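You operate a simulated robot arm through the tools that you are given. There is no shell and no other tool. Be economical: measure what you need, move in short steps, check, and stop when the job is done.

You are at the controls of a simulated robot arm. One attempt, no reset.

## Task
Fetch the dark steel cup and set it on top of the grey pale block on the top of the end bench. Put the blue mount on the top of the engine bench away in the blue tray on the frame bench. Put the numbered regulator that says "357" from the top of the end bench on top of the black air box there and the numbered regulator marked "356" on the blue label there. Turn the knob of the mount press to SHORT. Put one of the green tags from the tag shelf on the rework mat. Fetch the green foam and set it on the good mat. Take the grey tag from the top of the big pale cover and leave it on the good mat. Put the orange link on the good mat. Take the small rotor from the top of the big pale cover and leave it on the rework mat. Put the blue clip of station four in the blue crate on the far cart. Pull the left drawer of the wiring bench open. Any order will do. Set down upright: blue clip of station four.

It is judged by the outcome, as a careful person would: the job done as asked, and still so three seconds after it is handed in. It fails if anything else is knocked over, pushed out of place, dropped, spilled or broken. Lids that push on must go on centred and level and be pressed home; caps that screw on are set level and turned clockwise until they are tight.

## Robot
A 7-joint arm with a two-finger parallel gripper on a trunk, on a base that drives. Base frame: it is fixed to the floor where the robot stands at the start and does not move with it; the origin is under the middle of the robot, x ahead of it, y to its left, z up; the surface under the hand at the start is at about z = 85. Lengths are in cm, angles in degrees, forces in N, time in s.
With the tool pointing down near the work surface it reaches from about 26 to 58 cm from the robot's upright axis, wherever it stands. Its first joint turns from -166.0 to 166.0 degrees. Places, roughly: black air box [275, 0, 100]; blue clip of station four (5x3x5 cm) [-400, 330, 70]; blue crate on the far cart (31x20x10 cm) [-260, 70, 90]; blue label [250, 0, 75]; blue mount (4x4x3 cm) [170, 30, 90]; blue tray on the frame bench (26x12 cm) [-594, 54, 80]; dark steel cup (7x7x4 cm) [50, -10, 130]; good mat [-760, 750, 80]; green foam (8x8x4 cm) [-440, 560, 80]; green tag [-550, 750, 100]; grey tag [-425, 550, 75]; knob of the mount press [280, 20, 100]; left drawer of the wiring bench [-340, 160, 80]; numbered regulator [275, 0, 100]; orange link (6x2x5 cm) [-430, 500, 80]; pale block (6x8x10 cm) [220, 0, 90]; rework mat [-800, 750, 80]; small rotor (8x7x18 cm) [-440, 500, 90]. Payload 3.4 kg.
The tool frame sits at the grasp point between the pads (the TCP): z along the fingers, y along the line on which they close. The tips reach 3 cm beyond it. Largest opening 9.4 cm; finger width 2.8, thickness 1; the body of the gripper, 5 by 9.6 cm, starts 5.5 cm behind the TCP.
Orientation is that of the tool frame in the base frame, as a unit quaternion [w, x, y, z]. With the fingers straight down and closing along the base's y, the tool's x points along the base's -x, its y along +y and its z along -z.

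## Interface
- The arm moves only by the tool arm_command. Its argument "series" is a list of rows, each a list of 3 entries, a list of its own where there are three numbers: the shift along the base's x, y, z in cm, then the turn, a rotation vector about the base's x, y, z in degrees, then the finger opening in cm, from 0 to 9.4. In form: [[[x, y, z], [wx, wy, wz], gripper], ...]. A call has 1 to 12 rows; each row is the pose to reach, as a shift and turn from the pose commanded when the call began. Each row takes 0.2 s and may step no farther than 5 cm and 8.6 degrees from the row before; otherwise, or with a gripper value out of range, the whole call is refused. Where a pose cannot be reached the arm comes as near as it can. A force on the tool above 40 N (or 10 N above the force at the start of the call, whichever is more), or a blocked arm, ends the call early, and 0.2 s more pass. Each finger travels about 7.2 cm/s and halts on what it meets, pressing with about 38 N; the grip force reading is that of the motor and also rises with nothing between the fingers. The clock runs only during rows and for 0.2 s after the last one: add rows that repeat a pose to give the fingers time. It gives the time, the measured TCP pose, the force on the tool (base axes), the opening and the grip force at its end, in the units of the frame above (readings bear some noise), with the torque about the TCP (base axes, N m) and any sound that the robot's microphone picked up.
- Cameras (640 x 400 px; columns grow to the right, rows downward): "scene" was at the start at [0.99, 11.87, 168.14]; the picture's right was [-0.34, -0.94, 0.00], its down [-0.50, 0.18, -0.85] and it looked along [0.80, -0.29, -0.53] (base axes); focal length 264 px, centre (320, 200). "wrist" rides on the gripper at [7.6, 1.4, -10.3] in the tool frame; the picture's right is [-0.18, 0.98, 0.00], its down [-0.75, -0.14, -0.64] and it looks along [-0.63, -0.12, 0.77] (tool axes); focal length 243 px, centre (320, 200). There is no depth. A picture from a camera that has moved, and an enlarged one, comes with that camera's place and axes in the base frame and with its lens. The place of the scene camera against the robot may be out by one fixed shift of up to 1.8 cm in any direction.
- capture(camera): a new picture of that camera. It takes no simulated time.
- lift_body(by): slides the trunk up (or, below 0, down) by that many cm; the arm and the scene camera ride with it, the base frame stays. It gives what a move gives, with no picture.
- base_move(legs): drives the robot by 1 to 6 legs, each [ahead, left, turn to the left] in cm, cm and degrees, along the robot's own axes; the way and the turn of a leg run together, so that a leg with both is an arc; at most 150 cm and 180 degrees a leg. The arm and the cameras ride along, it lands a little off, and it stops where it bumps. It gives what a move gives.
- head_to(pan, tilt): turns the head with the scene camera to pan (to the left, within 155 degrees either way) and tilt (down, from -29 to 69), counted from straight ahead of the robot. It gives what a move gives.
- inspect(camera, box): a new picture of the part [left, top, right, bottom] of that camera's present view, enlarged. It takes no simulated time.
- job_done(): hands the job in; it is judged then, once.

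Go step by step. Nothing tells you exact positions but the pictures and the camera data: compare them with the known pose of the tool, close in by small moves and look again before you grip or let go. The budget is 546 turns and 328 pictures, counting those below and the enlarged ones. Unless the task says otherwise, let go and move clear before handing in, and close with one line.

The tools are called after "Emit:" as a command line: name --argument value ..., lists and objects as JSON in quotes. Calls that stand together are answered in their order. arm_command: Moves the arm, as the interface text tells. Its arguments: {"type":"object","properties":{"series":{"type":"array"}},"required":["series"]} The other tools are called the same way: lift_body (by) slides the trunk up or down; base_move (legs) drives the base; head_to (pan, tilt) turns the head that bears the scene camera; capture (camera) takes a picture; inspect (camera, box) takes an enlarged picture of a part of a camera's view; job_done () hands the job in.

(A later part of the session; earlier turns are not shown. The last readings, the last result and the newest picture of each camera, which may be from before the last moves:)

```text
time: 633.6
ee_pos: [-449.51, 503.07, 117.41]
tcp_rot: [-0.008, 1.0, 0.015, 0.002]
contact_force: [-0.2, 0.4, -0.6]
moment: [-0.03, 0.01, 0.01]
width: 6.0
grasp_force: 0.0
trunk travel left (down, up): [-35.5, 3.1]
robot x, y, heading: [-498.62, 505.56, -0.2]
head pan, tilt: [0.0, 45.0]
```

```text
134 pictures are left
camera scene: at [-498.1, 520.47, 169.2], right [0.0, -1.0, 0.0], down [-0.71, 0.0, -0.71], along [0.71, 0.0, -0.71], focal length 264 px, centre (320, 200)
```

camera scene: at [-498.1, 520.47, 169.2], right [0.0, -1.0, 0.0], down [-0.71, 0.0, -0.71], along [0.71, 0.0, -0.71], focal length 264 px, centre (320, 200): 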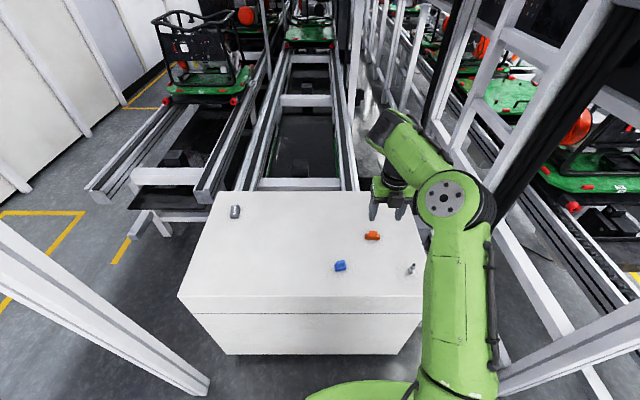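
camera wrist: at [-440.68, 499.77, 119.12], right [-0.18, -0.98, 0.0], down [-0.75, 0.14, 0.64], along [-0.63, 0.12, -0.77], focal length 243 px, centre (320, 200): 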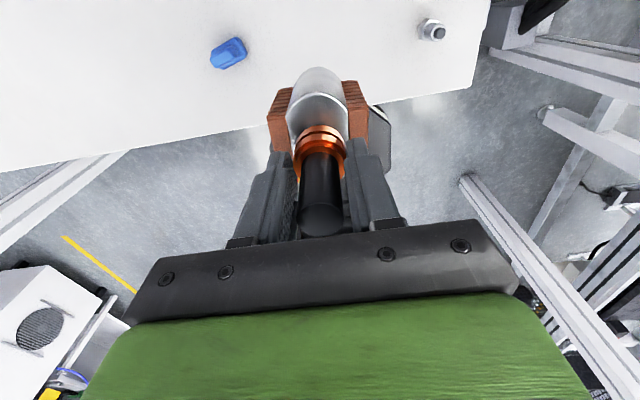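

Emit:
base_move --legs '[[15, 0, 0]]'

Emit:
lift_body --by -14

Emit:
arm_command --series '[[[0.7, -1, -1], [0, 0, 0], 8.5], [[1.4, -2, -3], [0, 0, 0], 8.5], [[1.4, -3, -5], [0, 0, 0], 8.5], [[1.4, -3, -5], [0, 0, 0], 8.5]]'

Emit:
capture --camera "wrist"

Emit:
inspect --camera "scene" --box '[310, 170, 430, 260]'

```text
time: 635.0
ee_pos: [-434.21, 503.03, 117.45]
tcp_rot: [-0.008, 1.0, 0.014, 0.001]
contact_force: [0.2, -0.6, -0.5]
moment: [0.01, 0.01, 0.0]
width: 6.0
grasp_force: 0.1
trunk travel left (down, up): [-35.5, 3.1]
robot x, y, heading: [-483.94, 505.71, -0.1]
head pan, tilt: [0.0, 45.0]
```

```text
time: 636.6
ee_pos: [-434.22, 503.25, 103.38]
tcp_rot: [-0.008, 1.0, 0.014, 0.001]
contact_force: [-1.1, 0.3, 0.1]
moment: [-0.02, 0.05, 0.01]
width: 5.99
grasp_force: 0.1
trunk travel left (down, up): [-21.5, 17.1]
robot x, y, heading: [-483.71, 505.51, 0.1]
head pan, tilt: [0.0, 45.0]
```

```text
time: 637.6
ee_pos: [-433.0, 500.17, 98.38]
tcp_rot: [-0.008, 1.0, 0.014, 0.002]
contact_force: [0.0, -0.1, 0.7]
moment: [-0.04, 0.02, -0.04]
width: 8.52
grasp_force: 0.0
trunk travel left (down, up): [-21.5, 17.1]
robot x, y, heading: [-483.51, 505.2, -0.2]
head pan, tilt: [0.0, 45.0]
```

```text
133 pictures are left
camera wrist: at [-425.36, 498.78, 108.65], right [-0.16, -0.99, -0.02], down [-0.76, 0.11, 0.64], along [-0.63, 0.11, -0.77], focal length 243 px, centre (320, 200)
```

wrist: 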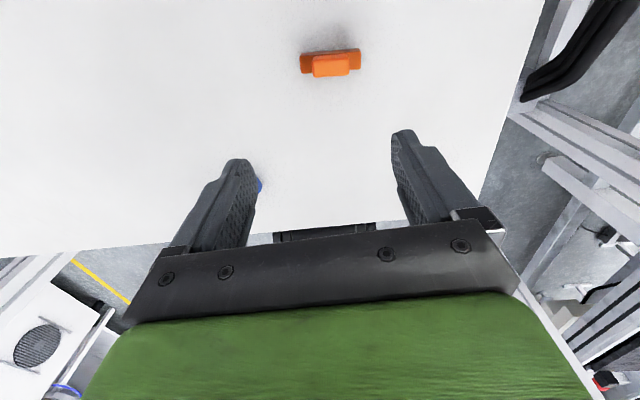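

```text
4.44 times, centred on (370, 215) of scene
camera zoom: at [-482.99, 520.49, 155.14], right [0.0, -1.0, 0.0], down [-0.71, 0.0, -0.71], along [0.71, 0.0, -0.71], focal length 1174 px, centre (98, 133)
```

zoom: 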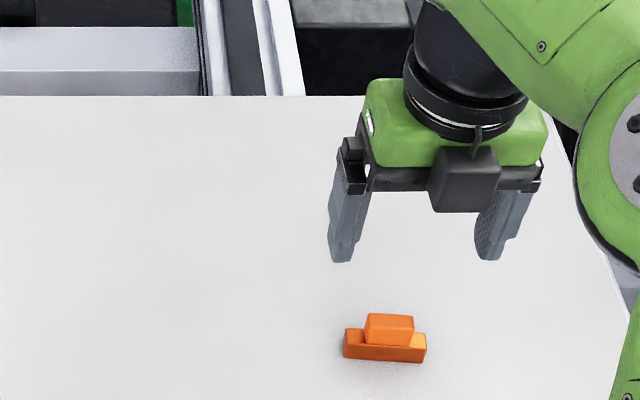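

Emit:
arm_command --series '[[[1, -0.5, -3], [0, 0, 0], 8.5], [[2, -1, -7], [0, 0, 0], 8.5], [[2, -1, -9], [0, 0, 0], 8.5], [[2, -1, -9], [0, 0, 0], 8.5]]'

Emit:
capture --camera "wrist"

Emit:
inspect --camera "scene" --box '[310, 180, 430, 270]'

```text
time: 638.6
ee_pos: [-430.81, 499.2, 89.48]
tcp_rot: [-0.008, 1.0, 0.015, 0.001]
contact_force: [-0.4, -0.2, 0.0]
moment: [-0.02, 0.01, 0.02]
width: 8.51
grasp_force: 0.1
trunk travel left (down, up): [-21.5, 17.1]
robot x, y, heading: [-483.78, 505.36, -0.0]
head pan, tilt: [0.0, 45.0]
```

```text
131 pictures are left
camera wrist: at [-423.24, 497.76, 99.74], right [-0.15, -0.99, -0.02], down [-0.76, 0.11, 0.64], along [-0.63, 0.11, -0.77], focal length 243 px, centre (320, 200)
```

wrist: 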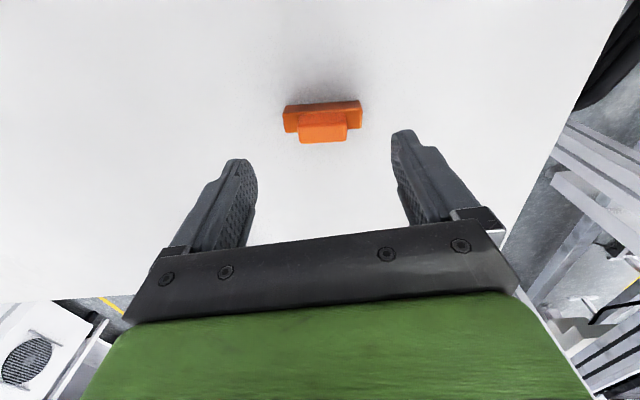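

```text
4.44 times, centred on (370, 225) of scene
camera zoom: at [-482.99, 520.45, 155.15], right [0.0, -1.0, 0.0], down [-0.71, 0.0, -0.71], along [0.71, 0.0, -0.71], focal length 1174 px, centre (98, 89)
```

zoom: 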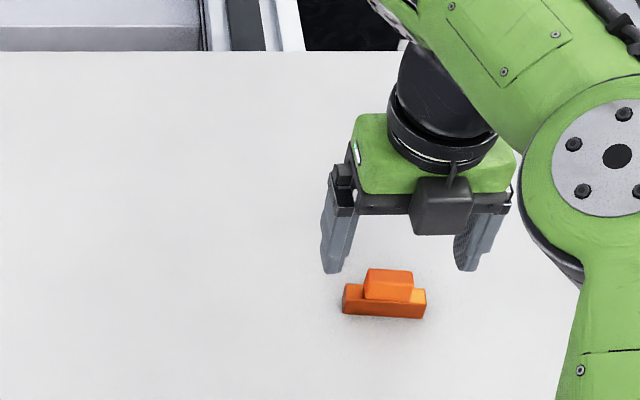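

Emit:
arm_command --series '[[[0, 0, -2.5], [0, 0, 0], 8.5], [[0, 0, -5], [0, 0, 0], 8.5], [[0, 0, -6], [0, 0, 0], 8.5], [[0, 0, -6], [0, 0, 0], 8.5]]'

Emit:
capture --camera "wrist"

```text
time: 639.6
ee_pos: [-430.89, 499.14, 83.36]
tcp_rot: [-0.008, 1.0, 0.014, 0.001]
contact_force: [-0.1, 0.3, 0.4]
moment: [0.01, 0.0, 0.01]
width: 8.5
grasp_force: 0.1
trunk travel left (down, up): [-21.5, 17.1]
robot x, y, heading: [-484.03, 505.53, -0.3]
head pan, tilt: [0.0, 45.0]
```

```text
129 pictures are left
camera wrist: at [-423.36, 497.85, 93.71], right [-0.16, -0.99, -0.02], down [-0.76, 0.11, 0.64], along [-0.63, 0.11, -0.77], focal length 243 px, centre (320, 200)
```

wrist: 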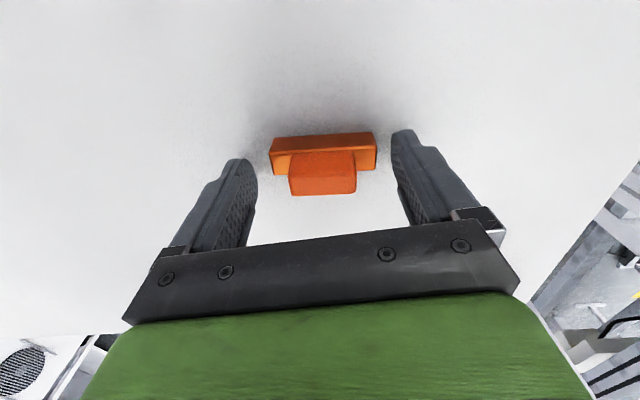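

Emit:
arm_command --series '[[[0.2, 0, 0], [0, 0, 0], 7], [[0.2, 0, 0], [0, 0, 0], 5.8], [[0.2, 0, 0], [0, 0, 0], 4.6], [[0.2, 0, 0], [0, 0, 0], 4.6], [[0.2, 0, 4], [0, 0, 0], 4.6], [[0.2, 0, 8], [0, 0, 0], 4.6], [[0.2, 0, 12], [0, 0, 0], 4.6], [[-1, 0, 16], [0, 0, 0], 4.6]]'

Emit:
capture --camera "wrist"

```text
time: 641.4
ee_pos: [-431.88, 499.1, 99.24]
tcp_rot: [-0.008, 1.0, 0.015, 0.002]
contact_force: [-0.3, -0.3, -0.7]
moment: [-0.01, 0.01, 0.0]
width: 6.02
grasp_force: 38.5
out of reach, approached as far as the arm can: row 7
trunk travel left (down, up): [-21.5, 17.1]
robot x, y, heading: [-483.64, 505.57, -0.0]
head pan, tilt: [0.0, 45.0]
```

```text
128 pictures are left
camera wrist: at [-424.37, 497.68, 109.59], right [-0.16, -0.99, -0.02], down [-0.76, 0.11, 0.64], along [-0.63, 0.11, -0.77], focal length 243 px, centre (320, 200)
```

wrist: 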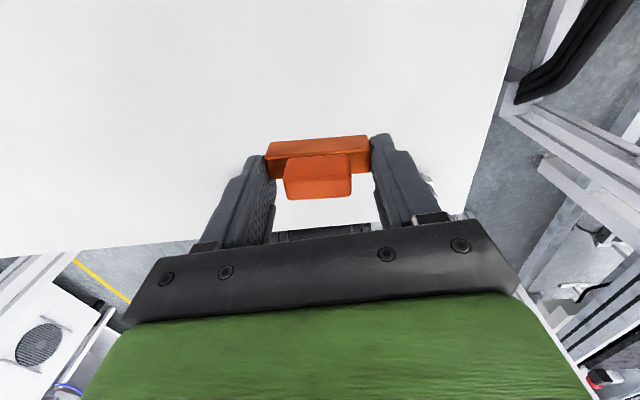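

Link held. Taking it to the good mat.

Emit:
lift_body --by 12

Emit:
base_move --legs '[[-55, 0, 0], [0, 122, 0], [0, 0, 90], [0, 110, 0], [0, 100, 0]]'

```text
time: 642.9
ee_pos: [-431.83, 499.07, 111.25]
tcp_rot: [-0.008, 1.0, 0.015, 0.001]
contact_force: [0.2, 0.5, -1.8]
moment: [0.03, -0.03, 0.02]
width: 5.99
grasp_force: 37.6
trunk travel left (down, up): [-33.5, 5.1]
robot x, y, heading: [-483.49, 505.5, -0.1]
head pan, tilt: [0.0, 45.0]
```

```text
time: 665.7
ee_pos: [-744.0, 673.08, 111.24]
tcp_rot: [-0.008, 0.686, 0.728, -0.004]
contact_force: [0.8, -0.8, -0.8]
moment: [0.0, -0.01, -0.02]
width: 5.91
grasp_force: 38.1
trunk travel left (down, up): [-33.5, 5.1]
robot x, y, heading: [-749.13, 621.15, 91.5]
head pan, tilt: [0.0, 45.0]
```

Emit:
base_move --legs '[[0, 14, -1.5], [74, 0, 0]]'

Emit:
capture --camera "scene"

```text
time: 670.6
ee_pos: [-756.16, 745.68, 111.17]
tcp_rot: [-0.006, 0.697, 0.717, -0.005]
contact_force: [-0.2, -0.3, -2.0]
moment: [0.04, 0.0, -0.03]
width: 5.91
grasp_force: 37.8
trunk travel left (down, up): [-33.5, 5.1]
robot x, y, heading: [-762.81, 693.82, 89.9]
head pan, tilt: [0.0, 45.0]
```

```text
127 pictures are left
camera scene: at [-779.37, 695.72, 167.18], right [1.0, 0.0, 0.0], down [0.0, -0.71, -0.71], along [0.0, 0.71, -0.71], focal length 264 px, centre (320, 200)
```

scene: 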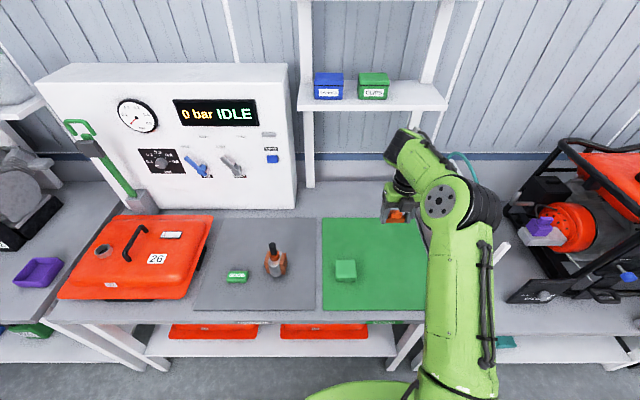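

Emit:
lift_body --by -12

Emit:
capture --camera "scene"

```text
time: 672.1
ee_pos: [-756.22, 745.56, 99.31]
tcp_rot: [-0.007, 0.697, 0.717, -0.005]
contact_force: [-1.3, 0.7, -1.4]
moment: [-0.02, 0.0, 0.01]
width: 5.9
grasp_force: 38.4
trunk travel left (down, up): [-21.5, 17.1]
robot x, y, heading: [-762.79, 693.72, 89.7]
head pan, tilt: [0.0, 45.0]
```

```text
126 pictures are left
camera scene: at [-779.37, 695.66, 155.13], right [1.0, 0.0, 0.0], down [0.0, -0.71, -0.71], along [0.0, 0.71, -0.71], focal length 264 px, centre (320, 200)
```

scene: 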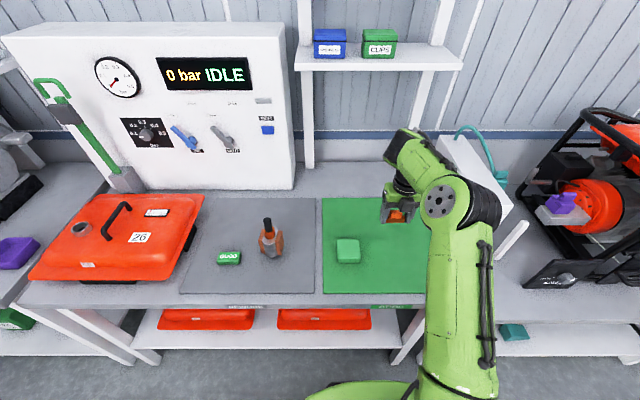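

Emit:
arm_command --series '[[[-1, 1, -3], [0, 0, 0], 4.6], [[-1.5, 2, -7], [0, 0, 0], 4.6], [[-1.5, 3, -11], [0, 0, 0], 4.6], [[-1.5, 3, -13.5], [0, 0, 0], 4.6], [[-1.5, 3, -13.5], [0, 0, 0], 4.6]]'

Emit:
capture --camera "scene"

```text
time: 673.3
ee_pos: [-757.2, 747.58, 86.43]
tcp_rot: [-0.007, 0.696, 0.718, -0.005]
contact_force: [-0.2, -0.4, -0.6]
moment: [0.01, 0.01, 0.04]
width: 5.88
grasp_force: 37.6
out of reach, approached as far as the arm can: row 1, 2, 3, 4, 5
trunk travel left (down, up): [-21.5, 17.1]
robot x, y, heading: [-762.78, 693.55, 90.0]
head pan, tilt: [0.0, 45.0]
```

```text
125 pictures are left
camera scene: at [-779.35, 695.63, 155.15], right [1.0, 0.0, 0.0], down [0.0, -0.71, -0.71], along [0.0, 0.71, -0.71], focal length 264 px, centre (320, 200)
```

scene: 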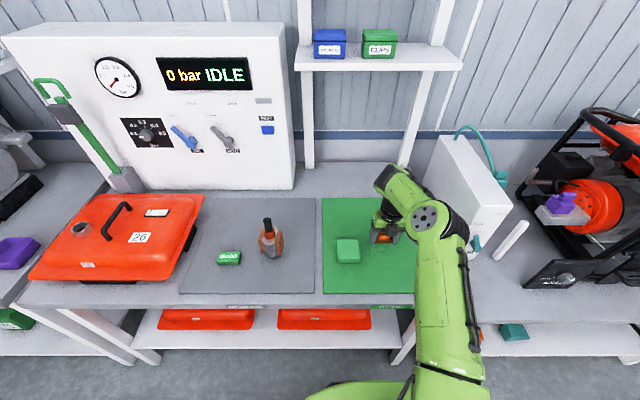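

Emit:
arm_command --series '[[[0, 0, -1], [0, 0, 0], 4.6], [[0, 0, -2], [0, 0, 0], 4.6], [[0, 0, -2.6], [0, 0, 0], 4.6], [[0, 0, -3], [0, 0, 0], 4.6], [[0, 0, -3], [0, 0, 0], 4.6]]'

```text
time: 674.4
ee_pos: [-757.13, 747.46, 83.84]
tcp_rot: [-0.01, 0.698, 0.716, -0.001]
contact_force: [-0.3, -6.9, 13.4]
moment: [-0.2, -0.34, -0.25]
width: 5.91
grasp_force: 37.6
trunk travel left (down, up): [-21.5, 17.1]
robot x, y, heading: [-762.72, 693.57, 89.8]
head pan, tilt: [0.0, 45.0]
stopped in row 5: the force on the tool passed its limit at 42 N (the readings are from after the stop); the commanded pose is now the measured one
```

Emit:
arm_command --series '[[[0, 0, 0.3], [0, 0, 0], 6.4], [[0, 0, 0.3], [0, 0, 0], 7.6], [[0, 0, 0.3], [0, 0, 0], 8.2], [[0, 0, 4], [0, 0, 0], 8.2], [[0, -1, 8], [0, 0, 0], 8.2], [[0, -3, 12], [0, 0, 0], 8.2], [[0, -5, 16], [0, 0, 0], 6], [[0, -5, 16], [0, 0, 0], 6]]'

Emit:
lift_body --by 15

Emit:
capture --camera "scene"

```text
time: 676.2
ee_pos: [-757.28, 742.63, 99.64]
tcp_rot: [-0.01, 0.697, 0.717, -0.001]
contact_force: [0.4, 0.4, -0.4]
moment: [0.02, 0.04, 0.03]
width: 6.0
grasp_force: 0.2
trunk travel left (down, up): [-21.5, 17.1]
robot x, y, heading: [-762.78, 693.73, 89.8]
head pan, tilt: [0.0, 45.0]
```

```text
time: 677.9
ee_pos: [-757.21, 742.67, 114.78]
tcp_rot: [-0.009, 0.697, 0.717, -0.001]
contact_force: [0.1, 0.3, -1.1]
moment: [-0.01, 0.0, 0.0]
width: 5.99
grasp_force: 0.0
trunk travel left (down, up): [-36.5, 2.1]
robot x, y, heading: [-762.7, 693.35, 90.2]
head pan, tilt: [0.0, 45.0]
```

```text
124 pictures are left
camera scene: at [-779.37, 695.66, 170.24], right [1.0, 0.0, 0.0], down [0.0, -0.71, -0.71], along [0.0, 0.71, -0.71], focal length 264 px, centre (320, 200)
```

scene: 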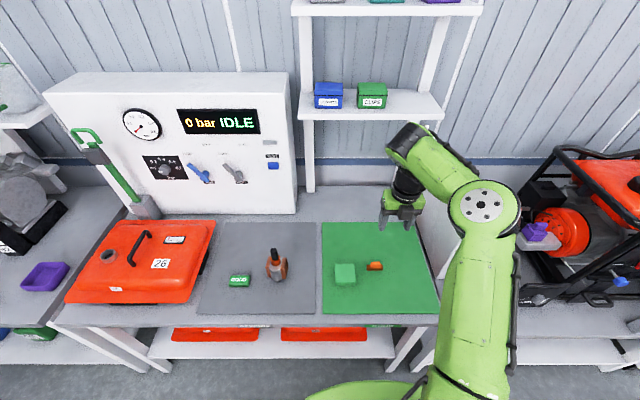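

Link placed. Last item from the cover: the grey tag at about (-416, 559). It is deep, so I'll use the tilted hand again.

Emit:
base_move --legs '[[-67, 0, 0], [0, 0, -90], [120, 0, 0], [98, 0, 0], [0, -80, 0]]'

Emit:
arm_command --series '[[[1, 0, 0], [0, -8.4, 0], 6], [[2, 0, 0], [0, -16.8, 0], 6], [[3, 0, 0], [0, -25.2, 0], 6], [[4, 0, 0], [0, -33.6, 0], 6], [[5, 0, 0], [0, -42, 0], 6], [[6, 0, 0], [0, -50, 0], 6], [[6, 0, 0], [0, -50, 0], 6]]'

```text
time: 699.5
ee_pos: [-502.32, 538.54, 114.66]
tcp_rot: [-0.008, 1.0, -0.004, 0.006]
contact_force: [1.0, -0.8, -0.7]
moment: [0.01, -0.02, 0.01]
width: 6.0
grasp_force: 0.0
trunk travel left (down, up): [-36.5, 2.1]
robot x, y, heading: [-550.63, 546.06, -2.2]
head pan, tilt: [0.0, 45.0]
```

```text
time: 701.1
ee_pos: [-496.21, 538.62, 114.7]
tcp_rot: [-0.009, 0.903, -0.002, 0.429]
contact_force: [-1.0, 0.0, -0.2]
moment: [0.01, -0.01, 0.02]
width: 6.03
grasp_force: 0.0
trunk travel left (down, up): [-36.5, 2.1]
robot x, y, heading: [-551.09, 545.9, -2.2]
head pan, tilt: [0.0, 45.0]
```

Emit:
base_move --legs '[[0, 0, 2.2], [64, 1, 0], [0, 0, 8]]'

Emit:
lift_body --by -14

Emit:
capture --camera "wrist"

Emit:
head_to --pan 10 --tilt 45

Emit:
capture --camera "scene"

```text
time: 705.7
ee_pos: [-432.26, 550.07, 114.7]
tcp_rot: [-0.049, 0.9, 0.084, 0.425]
contact_force: [-0.1, 0.4, -0.3]
moment: [0.03, 0.0, -0.01]
width: 5.98
grasp_force: 0.1
trunk travel left (down, up): [-36.5, 2.1]
robot x, y, heading: [-487.14, 547.4, 8.2]
head pan, tilt: [0.0, 45.0]
```

```text
time: 707.4
ee_pos: [-432.2, 550.01, 100.78]
tcp_rot: [-0.05, 0.899, 0.084, 0.426]
contact_force: [0.5, 0.7, -1.1]
moment: [-0.01, -0.01, 0.02]
width: 6.01
grasp_force: 0.0
trunk travel left (down, up): [-22.5, 16.1]
robot x, y, heading: [-487.14, 547.24, 8.7]
head pan, tilt: [0.0, 45.0]
```

```text
123 pictures are left
camera wrist: at [-435.03, 547.84, 113.06], right [0.07, -0.98, -0.16], down [-0.98, -0.05, -0.17], along [0.16, 0.17, -0.97], focal length 243 px, centre (320, 200)
```

wrist: 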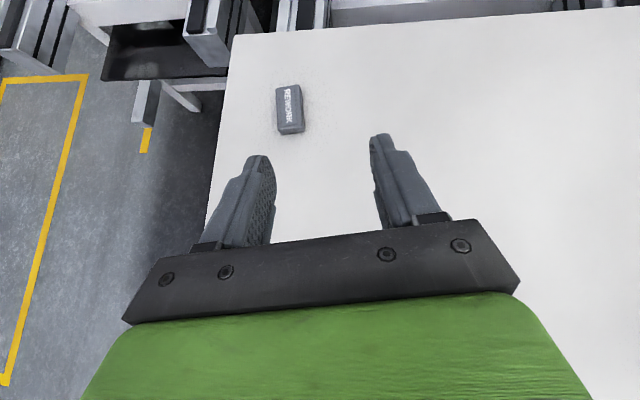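

```text
time: 708.1
ee_pos: [-432.25, 550.09, 100.56]
tcp_rot: [-0.049, 0.899, 0.084, 0.426]
contact_force: [-0.2, -1.1, 0.0]
moment: [-0.02, -0.01, -0.03]
width: 5.98
grasp_force: 0.0
trunk travel left (down, up): [-22.5, 16.1]
robot x, y, heading: [-487.18, 546.85, 8.4]
head pan, tilt: [10.0, 45.0]
```

```text
122 pictures are left
camera scene: at [-489.2, 563.58, 156.14], right [0.32, -0.95, 0.0], down [-0.67, -0.22, -0.71], along [0.67, 0.22, -0.71], focal length 264 px, centre (320, 200)
```

scene: 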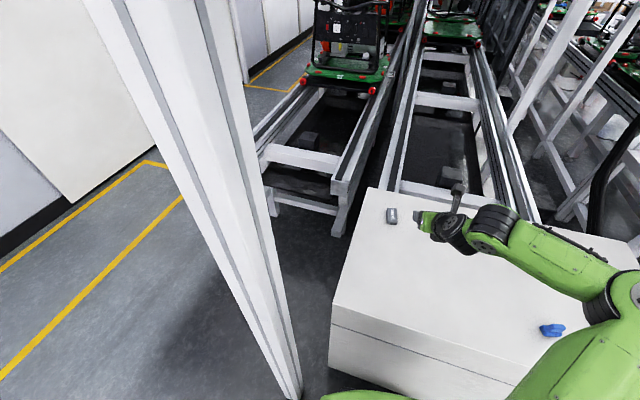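

The tag lies lengthwise at (-417.5, 558.3). Approaching along the finger direction.

Emit:
arm_command --series '[[[2, 2.5, -3], [0, 0, 0], 7], [[4, 5, -6], [0, 0, 0], 7], [[6, 7, -9], [0, 0, 0], 7], [[7.6, 7, -12], [0, 0, 0], 7], [[7.6, 7, -12], [0, 0, 0], 7]]'

Emit:
capture --camera "wrist"

```text
time: 709.3
ee_pos: [-424.55, 556.85, 88.62]
tcp_rot: [-0.049, 0.9, 0.084, 0.426]
contact_force: [-0.1, 0.0, 0.0]
moment: [-0.02, 0.04, 0.05]
width: 7.02
grasp_force: 0.0
trunk travel left (down, up): [-22.5, 16.1]
robot x, y, heading: [-487.28, 546.98, 8.5]
head pan, tilt: [10.0, 45.0]
```

```text
121 pictures are left
camera wrist: at [-427.3, 554.81, 100.95], right [0.07, -0.98, -0.16], down [-0.98, -0.05, -0.17], along [0.16, 0.17, -0.97], focal length 243 px, centre (320, 200)
```

wrist: 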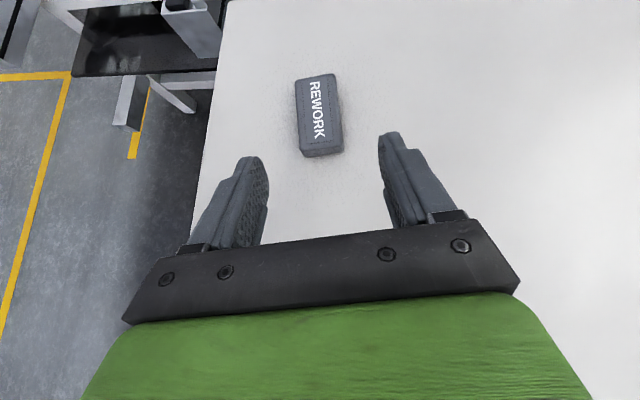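

Emit:
arm_command --series '[[[2.5, 0.6, -2], [0, 0, 0], 7], [[5, 1.2, -4], [0, 0, 0], 7], [[6.3, 1.5, -5.1], [0, 0, 0], 7], [[6.3, 1.5, -5.1], [0, 0, 0], 7]]'

Emit:
capture --camera "wrist"

```text
time: 710.3
ee_pos: [-418.62, 558.22, 83.75]
tcp_rot: [-0.049, 0.9, 0.084, 0.425]
contact_force: [1.0, 1.2, 0.3]
moment: [0.0, -0.01, -0.01]
width: 6.99
grasp_force: 0.1
out of reach, approached as far as the arm can: row 3, 4
trunk travel left (down, up): [-22.5, 16.1]
robot x, y, heading: [-487.68, 547.11, 8.5]
head pan, tilt: [10.0, 45.0]
```

```text
120 pictures are left
camera wrist: at [-421.53, 556.03, 96.17], right [0.07, -0.98, -0.16], down [-0.98, -0.05, -0.17], along [0.16, 0.17, -0.97], focal length 243 px, centre (320, 200)
```

wrist: 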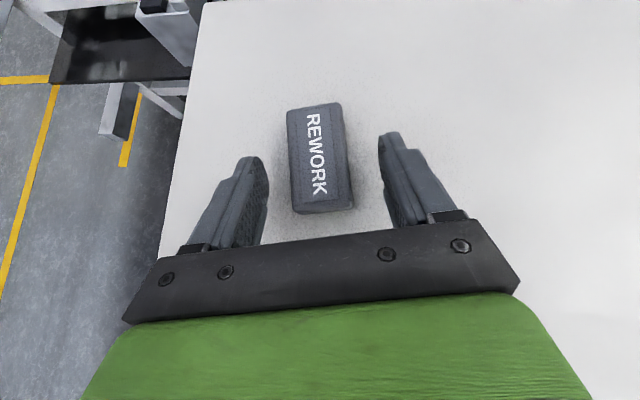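

Emit:
arm_command --series '[[[0, 0, 0], [0, 0, 0], 5.5], [[0, 0, 0], [0, 0, 0], 4], [[0, 0, 0], [0, 0, 0], 2.5], [[0, 0, 0], [0, 0, 0], 2], [[0, 0, 2], [0, 0, 0], 2], [[-1, 0, 5], [0, 0, 0], 2], [[-3, 0, 9], [0, 0, 0], 2], [[-6, -1, 12], [0, 0, 0], 2]]'

Emit:
capture --camera "wrist"

```text
time: 712.1
ee_pos: [-425.02, 557.16, 95.78]
tcp_rot: [-0.048, 0.9, 0.084, 0.426]
contact_force: [0.1, -0.1, -0.9]
moment: [-0.02, 0.0, 0.01]
width: 3.67
grasp_force: 38.4
trunk travel left (down, up): [-22.5, 16.1]
robot x, y, heading: [-487.37, 546.89, 8.3]
head pan, tilt: [10.0, 45.0]
```

```text
119 pictures are left
camera wrist: at [-427.7, 554.93, 108.22], right [0.07, -0.98, -0.16], down [-0.98, -0.05, -0.18], along [0.17, 0.17, -0.97], focal length 243 px, centre (320, 200)
```

wrist: 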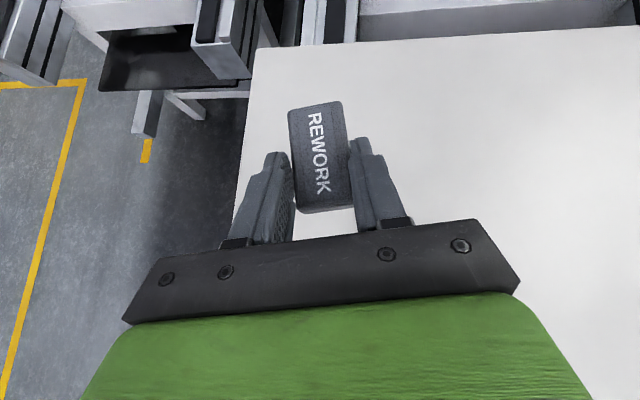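

Grey tag held. Carrying it to the good mat.

Emit:
lift_body --by 14

Emit:
base_move --legs '[[-65, 0, 0], [0, 80, 0], [0, 0, 81.7], [0, 110, 0], [0, 93, 0]]'

Emit:
head_to --pan 0 --tilt 45

```text
time: 713.8
ee_pos: [-424.7, 557.15, 109.82]
tcp_rot: [-0.049, 0.9, 0.083, 0.426]
contact_force: [0.2, 0.9, -0.4]
moment: [-0.02, 0.01, 0.0]
width: 3.65
grasp_force: 37.5
trunk travel left (down, up): [-36.5, 2.1]
robot x, y, heading: [-487.28, 547.14, 8.5]
head pan, tilt: [10.0, 45.0]
```

```text
time: 734.6
ee_pos: [-770.88, 682.4, 109.74]
tcp_rot: [-0.312, 0.633, 0.646, 0.293]
contact_force: [-0.9, -0.1, -0.9]
moment: [-0.04, -0.01, -0.01]
width: 3.64
grasp_force: 37.6
trunk travel left (down, up): [-36.5, 2.1]
robot x, y, heading: [-771.31, 619.23, 89.0]
head pan, tilt: [10.0, 45.0]
```

```text
time: 735.3
ee_pos: [-770.93, 682.42, 109.67]
tcp_rot: [-0.312, 0.633, 0.645, 0.293]
contact_force: [0.0, 0.6, -0.9]
moment: [-0.01, 0.03, -0.03]
width: 3.68
grasp_force: 38.0
trunk travel left (down, up): [-36.5, 2.1]
robot x, y, heading: [-771.31, 618.89, 88.9]
head pan, tilt: [0.0, 45.0]
```

Emit:
lift_body --by -10

Emit:
base_move --legs '[[0, -1, 1], [76, 0, 0]]'

Emit:
capture --camera "scene"

Emit:
capture --camera "wrist"

```text
time: 736.6
ee_pos: [-770.93, 682.39, 99.72]
tcp_rot: [-0.312, 0.633, 0.645, 0.293]
contact_force: [0.7, 0.1, -0.1]
moment: [-0.01, -0.03, 0.01]
width: 3.64
grasp_force: 38.3
trunk travel left (down, up): [-26.5, 12.1]
robot x, y, heading: [-770.97, 619.2, 89.2]
head pan, tilt: [0.0, 45.0]
```

```text
time: 741.0
ee_pos: [-769.44, 758.37, 99.78]
tcp_rot: [-0.312, 0.632, 0.646, 0.293]
contact_force: [0.2, -0.4, -0.8]
moment: [-0.03, -0.02, 0.02]
width: 3.66
grasp_force: 37.9
trunk travel left (down, up): [-26.5, 12.1]
robot x, y, heading: [-769.76, 695.02, 89.0]
head pan, tilt: [0.0, 45.0]
```

```text
118 pictures are left
camera scene: at [-786.25, 697.09, 160.1], right [1.0, -0.02, 0.0], down [-0.01, -0.71, -0.71], along [0.01, 0.71, -0.71], focal length 264 px, centre (320, 200)
```

scene: 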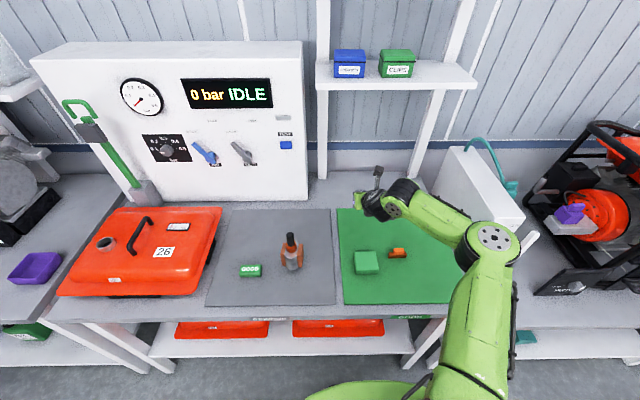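

```text
117 pictures are left
camera wrist: at [-767.77, 755.19, 112.06], right [0.98, -0.09, -0.16], down [-0.11, -0.98, -0.17], along [-0.14, 0.19, -0.97], focal length 243 px, centre (320, 200)
```

wrist: 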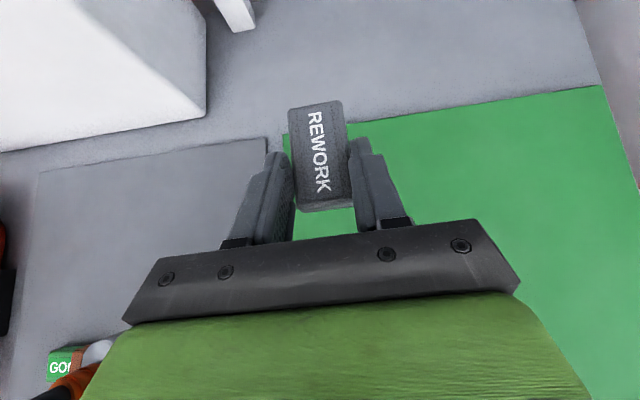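

Emit:
arm_command --series '[[[0, 0, -4], [0, 0, 0], 2], [[0, 0, -8], [0, 0, 0], 2], [[0, 0, -12], [0, 0, 0], 2], [[0, 0, -14.5], [0, 0, 0], 2], [[0, 0, -14.5], [0, 0, 0], 2]]'

Emit:
inspect --camera "scene" --box '[320, 170, 480, 290]'

```text
time: 742.2
ee_pos: [-769.27, 758.16, 85.39]
tcp_rot: [-0.312, 0.633, 0.645, 0.294]
contact_force: [0.9, 1.3, 0.1]
moment: [-0.01, -0.04, 0.0]
width: 3.68
grasp_force: 38.2
trunk travel left (down, up): [-26.5, 12.1]
robot x, y, heading: [-769.63, 695.07, 89.1]
head pan, tilt: [0.0, 45.0]
```

```text
3.33 times, centred on (400, 230) of scene
camera zoom: at [-786.22, 697.0, 160.11], right [1.0, -0.02, 0.0], down [-0.01, -0.71, -0.71], along [0.01, 0.71, -0.71], focal length 880 px, centre (53, 100)
```

zoom: 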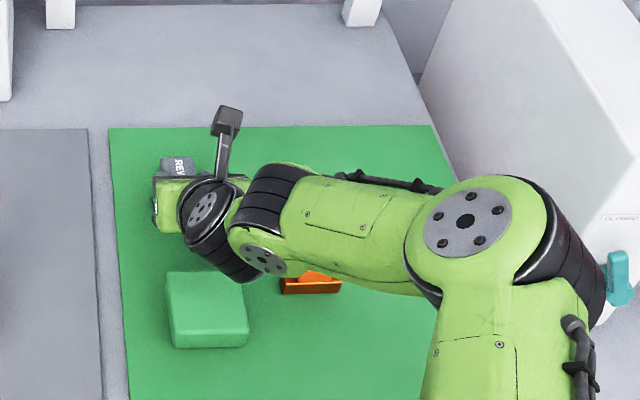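

Emit:
arm_command --series '[[[0, 0, -0.5], [0, 0, 0], 2], [[0, 0, -1], [0, 0, 0], 2], [[0, 0, -1.5], [0, 0, 0], 2], [[0, 0, -1.5], [0, 0, 0], 2]]'

```text
time: 743.2
ee_pos: [-769.46, 758.33, 84.45]
tcp_rot: [-0.318, 0.63, 0.642, 0.299]
contact_force: [0.2, 1.0, 39.3]
moment: [0.53, -0.17, -0.03]
width: 3.66
grasp_force: 38.1
trunk travel left (down, up): [-26.5, 12.1]
robot x, y, heading: [-769.8, 694.85, 89.1]
head pan, tilt: [0.0, 45.0]
```

Emit:
arm_command --series '[[[0, 0, 0.6], [0, 0, 0], 2], [[0, 0, 0.8], [0, 0, 0], 4], [[0, 0, 0.8], [0, 0, 0], 5.2], [[0, 0, 0.8], [0, 0, 0], 5.6], [[0, -1, 3], [0, 0, 0], 5.6], [[0, -2, 7], [0, 0, 0], 5.6], [[0, -3, 11], [0, 0, 0], 5.6], [[0, -5, 15], [0, 0, 0], 5.6], [[0, -6, 19], [0, 0, 0], 5.6]]'

Emit:
capture --camera "scene"

```text
time: 745.2
ee_pos: [-769.38, 752.19, 102.85]
tcp_rot: [-0.313, 0.631, 0.646, 0.293]
contact_force: [0.6, -0.3, -0.2]
moment: [0.01, 0.04, -0.02]
width: 5.58
grasp_force: 0.1
trunk travel left (down, up): [-26.5, 12.1]
robot x, y, heading: [-769.37, 694.87, 89.1]
head pan, tilt: [0.0, 45.0]
```

```text
115 pictures are left
camera scene: at [-786.28, 696.93, 160.1], right [1.0, -0.02, 0.0], down [-0.01, -0.71, -0.71], along [0.01, 0.71, -0.71], focal length 264 px, centre (320, 200)
```

scene: 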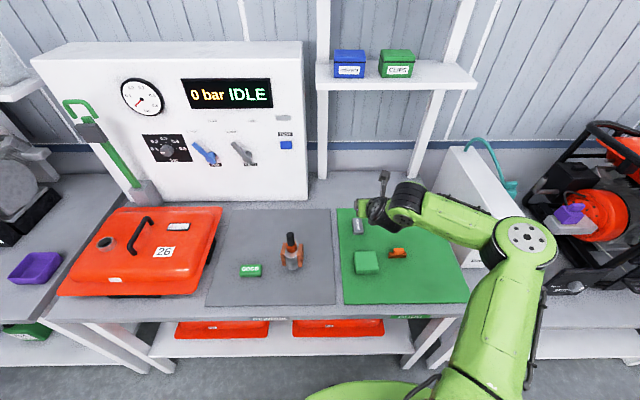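

All mat items are done. Now heading to station four's blue clip at about (-400, 330): retracing to the aisle between the line and the centre benches.

Emit:
lift_body --by 12

Emit:
base_move --legs '[[-70, 0, 1], [0, 17, 0], [-130, 0, 0], [0, 68, 0], [-130, 0, 0], [-110, 0, 0]]'

Emit:
base_move --legs '[[0, 0, -90]]'

Emit:
head_to --pan 0 --tilt 18

Emit:
capture --camera "scene"

```text
time: 746.8
ee_pos: [-769.34, 752.29, 114.89]
tcp_rot: [-0.313, 0.632, 0.646, 0.294]
contact_force: [-0.6, 0.2, -0.1]
moment: [0.02, 0.01, -0.01]
width: 5.62
grasp_force: 0.0
trunk travel left (down, up): [-38.5, 0.1]
robot x, y, heading: [-769.45, 695.28, 89.2]
head pan, tilt: [0.0, 45.0]
```

```text
time: 772.5
ee_pos: [-846.25, 310.32, 114.79]
tcp_rot: [-0.317, 0.622, 0.655, 0.288]
contact_force: [0.5, -0.7, 0.3]
moment: [-0.01, -0.01, 0.05]
width: 5.59
grasp_force: 0.1
trunk travel left (down, up): [-38.5, 0.1]
robot x, y, heading: [-844.86, 252.76, 90.6]
head pan, tilt: [0.0, 45.0]
```

```text
time: 776.7
ee_pos: [-787.44, 255.16, 114.73]
tcp_rot: [-0.023, 0.903, 0.029, 0.427]
contact_force: [0.5, 0.1, -0.5]
moment: [-0.01, -0.02, -0.01]
width: 5.61
grasp_force: 0.1
trunk travel left (down, up): [-38.5, 0.1]
robot x, y, heading: [-844.72, 253.09, 1.6]
head pan, tilt: [0.0, 45.0]
```

```text
time: 777.6
ee_pos: [-787.52, 255.16, 114.77]
tcp_rot: [-0.023, 0.903, 0.031, 0.427]
contact_force: [0.1, -0.1, -1.0]
moment: [0.01, 0.01, -0.01]
width: 5.57
grasp_force: 0.0
trunk travel left (down, up): [-38.5, 0.1]
robot x, y, heading: [-844.92, 253.18, 1.8]
head pan, tilt: [0.0, 18.0]
```

```text
114 pictures are left
camera scene: at [-843.44, 267.89, 176.3], right [0.03, -1.0, 0.0], down [-0.31, -0.01, -0.95], along [0.95, 0.03, -0.31], focal length 264 px, centre (320, 200)
```

scene: 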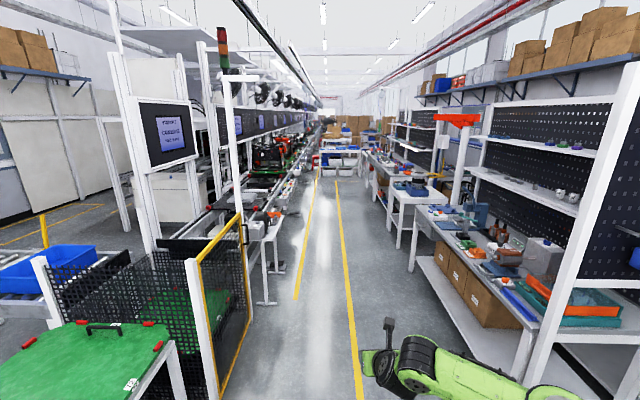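

Emit:
base_move --legs '[[0, 0, -1.9], [130, 0, 0], [130, 0, 0], [110, 0, 0]]'

Emit:
head_to --pan 50 --tilt 25

Emit:
capture --camera "scene"

```text
time: 795.9
ee_pos: [-417.31, 255.11, 114.81]
tcp_rot: [-0.018, 0.903, 0.018, 0.428]
contact_force: [0.2, 0.5, 0.1]
moment: [0.01, -0.01, 0.0]
width: 5.6
grasp_force: 0.1
trunk travel left (down, up): [-38.5, 0.1]
robot x, y, heading: [-474.73, 254.56, 0.3]
head pan, tilt: [0.0, 18.0]
```

```text
time: 797.0
ee_pos: [-417.44, 255.13, 114.79]
tcp_rot: [-0.018, 0.904, 0.019, 0.427]
contact_force: [0.3, 0.7, -1.0]
moment: [0.01, 0.04, -0.02]
width: 5.6
grasp_force: 0.0
trunk travel left (down, up): [-38.5, 0.1]
robot x, y, heading: [-474.9, 254.51, 0.3]
head pan, tilt: [50.0, 25.0]
```

```text
113 pictures are left
camera scene: at [-476.33, 276.41, 175.18], right [0.77, -0.64, 0.0], down [-0.27, -0.32, -0.91], along [0.58, 0.69, -0.42], focal length 264 px, centre (320, 200)
```

scene: 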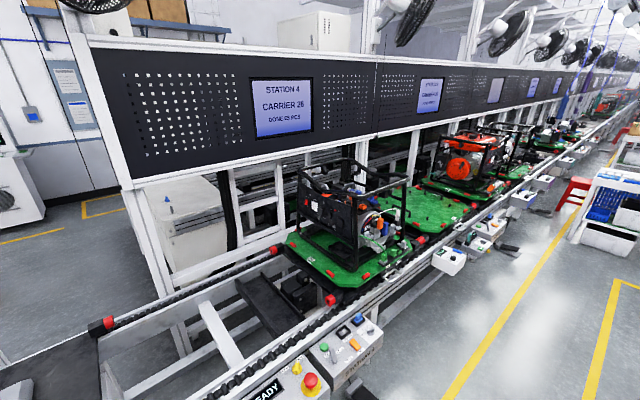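

Emit:
inspect --camera "scene" --box '[240, 300, 400, 400]'

Emit:
inspect --camera "scene" --box '[400, 200, 560, 300]'

```text
4.00 times, centred on (320, 350) of scene
camera zoom: at [-476.33, 276.41, 175.18], right [0.77, -0.64, 0.0], down [-0.27, -0.32, -0.91], along [0.58, 0.69, -0.42], focal length 1056 px, centre (320, -400)
```

zoom: 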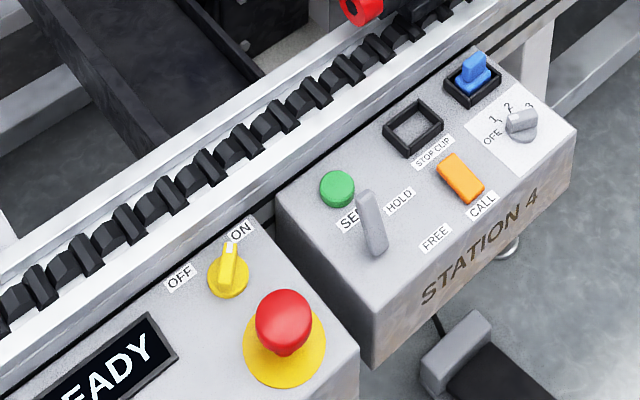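

```text
4.00 times, centred on (480, 250) of scene
camera zoom: at [-476.33, 276.41, 175.18], right [0.77, -0.64, 0.0], down [-0.27, -0.32, -0.91], along [0.58, 0.69, -0.42], focal length 1056 px, centre (-320, 0)
```

zoom: 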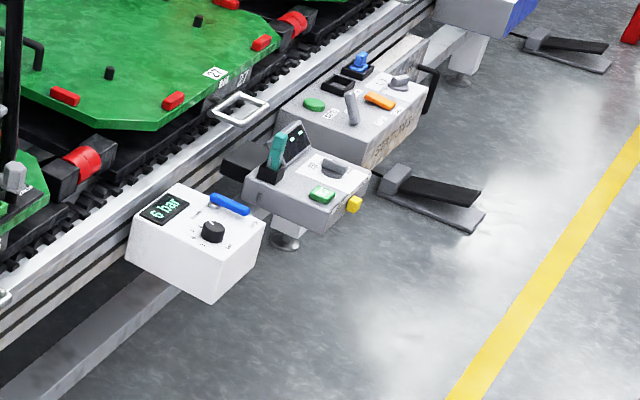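

Station 4's control box holds the blue clip in a black nest at about (-407, 331). Moving in front of it and turning to face it.

Emit:
base_move --legs '[[68, -8, 0], [0, 0, 90]]'

Emit:
head_to --pan 5 --tilt 50

Emit:
capture --camera "scene"

```text
time: 804.5
ee_pos: [-406.86, 303.8, 114.88]
tcp_rot: [-0.308, 0.641, 0.637, 0.297]
contact_force: [0.0, 0.0, -0.5]
moment: [-0.03, 0.05, 0.0]
width: 5.58
grasp_force: 0.1
trunk travel left (down, up): [-38.5, 0.1]
robot x, y, heading: [-408.61, 246.77, 87.7]
head pan, tilt: [50.0, 25.0]
```

```text
time: 805.6
ee_pos: [-406.81, 303.81, 114.73]
tcp_rot: [-0.308, 0.64, 0.638, 0.297]
contact_force: [-0.1, -0.7, 0.1]
moment: [0.01, 0.0, 0.0]
width: 5.6
grasp_force: 0.0
trunk travel left (down, up): [-38.5, 0.1]
robot x, y, heading: [-408.38, 246.56, 87.8]
head pan, tilt: [5.0, 50.0]
```

```text
110 pictures are left
camera scene: at [-425.87, 248.49, 171.43], right [1.0, 0.05, 0.0], down [0.03, -0.77, -0.64], along [-0.03, 0.64, -0.77], focal length 264 px, centre (320, 200)
```

scene: 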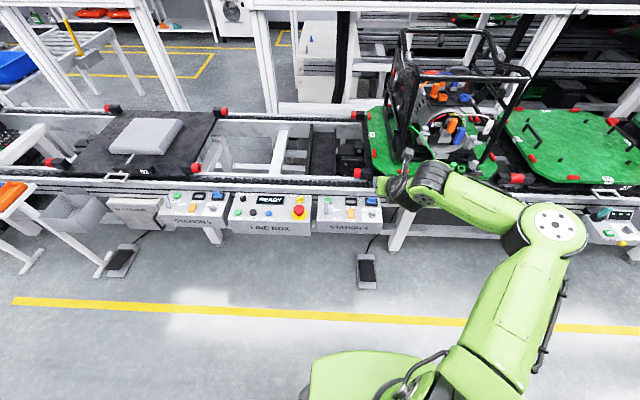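

Emit:
inspect --camera "scene" --box '[300, 180, 400, 255]'

```text
5.33 times, centred on (350, 218) of scene
camera zoom: at [-425.87, 248.49, 171.43], right [1.0, 0.05, 0.0], down [0.03, -0.77, -0.64], along [-0.03, 0.64, -0.77], focal length 1409 px, centre (160, 107)
```

zoom: 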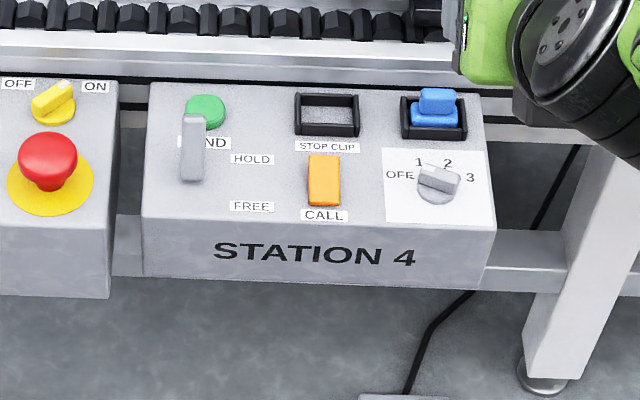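

Emit:
arm_command --series '[[[0, -1, 0], [-8.4, 0.3, 0], 5.6], [[0, -2, 0], [-16.8, 0.6, 0], 5.6], [[0, -3, 0], [-25.2, 1, 0], 5.6], [[0, -4, 0], [-33.6, 1.3, 0], 5.6], [[0, -5, 0], [-42, 1.6, 0], 5.6], [[0, -6, 0], [-50, 1.9, 0], 5.6], [[0, -6, 0], [-50, 1.9, 0], 5.6]]'

Emit:
base_move --legs '[[0, -1, 2.2], [30, 0, 0]]'

Emit:
lift_body --by -24

Emit:
capture --camera "wrist"

Emit:
capture --camera "scene"

```text
time: 807.2
ee_pos: [-406.74, 297.45, 114.77]
tcp_rot: [-0.02, 0.716, 0.698, -0.011]
contact_force: [0.1, -0.5, 0.4]
moment: [-0.01, 0.02, 0.0]
width: 5.59
grasp_force: 0.1
out of reach, approached as far as the arm can: row 6, 7
trunk travel left (down, up): [-38.5, 0.1]
robot x, y, heading: [-408.97, 246.55, 87.7]
head pan, tilt: [5.0, 50.0]
```

```text
time: 809.6
ee_pos: [-407.08, 327.26, 114.65]
tcp_rot: [-0.02, 0.704, 0.71, -0.011]
contact_force: [-0.8, 0.2, -0.8]
moment: [-0.01, 0.0, -0.01]
width: 5.61
grasp_force: 0.1
trunk travel left (down, up): [-38.5, 0.1]
robot x, y, heading: [-407.72, 276.01, 89.6]
head pan, tilt: [5.0, 50.0]
```

```text
time: 812.1
ee_pos: [-407.14, 327.2, 90.72]
tcp_rot: [-0.021, 0.704, 0.709, -0.011]
contact_force: [0.5, 0.9, -0.2]
moment: [-0.01, -0.05, 0.0]
width: 5.6
grasp_force: 0.0
trunk travel left (down, up): [-14.5, 24.1]
robot x, y, heading: [-407.4, 275.96, 89.2]
head pan, tilt: [5.0, 50.0]
```

```text
108 pictures are left
camera wrist: at [-405.36, 334.7, 101.07], right [0.98, -0.18, -0.05], down [-0.11, -0.76, 0.64], along [-0.15, -0.62, -0.77], focal length 243 px, centre (320, 200)
```

wrist: 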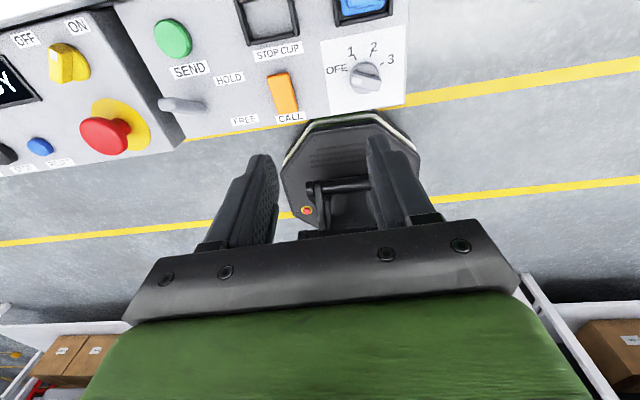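

```text
107 pictures are left
camera scene: at [-424.67, 277.71, 147.5], right [1.0, 0.08, 0.0], down [0.06, -0.76, -0.64], along [-0.05, 0.64, -0.77], focal length 264 px, centre (320, 200)
```

scene: 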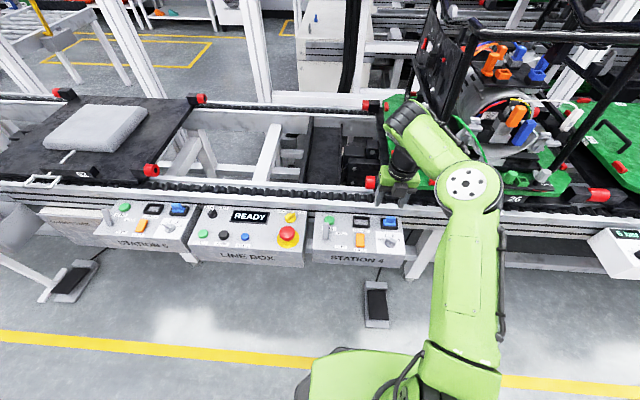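

Emit:
base_move --legs '[[5, 0, 0.5]]'

Emit:
arm_command --series '[[[2, 0.5, 0], [-0.8, -2.6, 0], 7], [[3.9, 1.5, -2], [-0.8, -2.6, 0], 7], [[3.9, 1.5, -5], [-0.8, -2.6, 0], 7], [[3.9, 1.5, -5], [-0.8, -2.6, 0], 7]]'

Emit:
capture --camera "wrist"

Emit:
inspect --camera "scene" --box '[340, 170, 440, 245]'

```text
time: 813.0
ee_pos: [-407.65, 332.42, 90.67]
tcp_rot: [-0.02, 0.701, 0.713, -0.011]
contact_force: [0.7, 0.1, -0.1]
moment: [-0.02, 0.01, 0.01]
width: 5.59
grasp_force: 0.0
trunk travel left (down, up): [-14.5, 24.1]
robot x, y, heading: [-407.26, 281.23, 89.8]
head pan, tilt: [5.0, 50.0]
```

```text
time: 814.0
ee_pos: [-403.58, 333.67, 85.85]
tcp_rot: [-0.001, 0.702, 0.712, 0.0]
contact_force: [0.3, -0.5, 0.6]
moment: [0.0, -0.04, 0.03]
width: 7.02
grasp_force: 0.1
out of reach, approached as far as the arm can: row 1, 2
trunk travel left (down, up): [-14.5, 24.1]
robot x, y, heading: [-407.36, 281.1, 89.9]
head pan, tilt: [5.0, 50.0]
```

```text
106 pictures are left
camera wrist: at [-402.3, 341.33, 96.15], right [0.99, -0.17, 0.0], down [-0.13, -0.76, 0.64], along [-0.11, -0.63, -0.77], focal length 243 px, centre (320, 200)
```

wrist: 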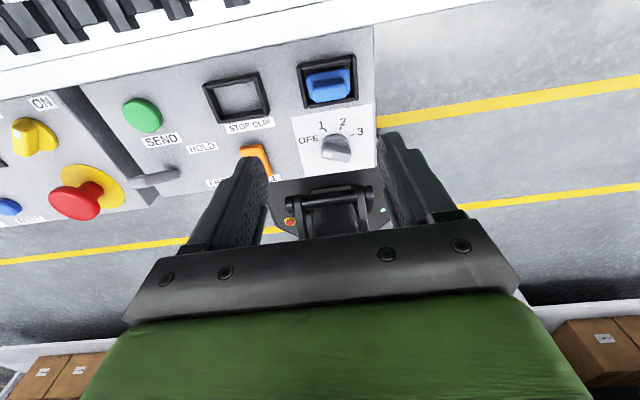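

```text
5.33 times, centred on (390, 208) of scene
camera zoom: at [-424.64, 282.63, 147.51], right [1.0, 0.08, 0.0], down [0.07, -0.76, -0.64], along [-0.05, 0.64, -0.77], focal length 1409 px, centre (-53, 160)
```

zoom: 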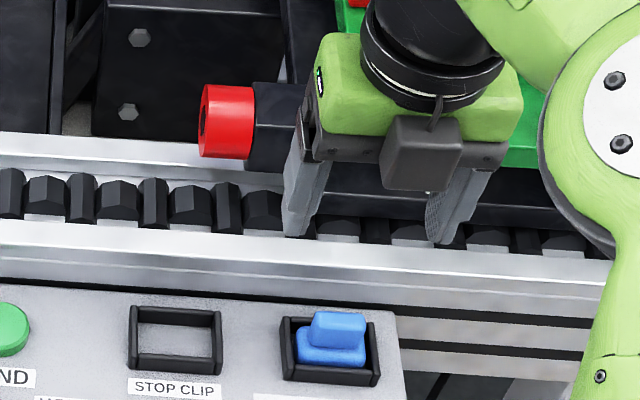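

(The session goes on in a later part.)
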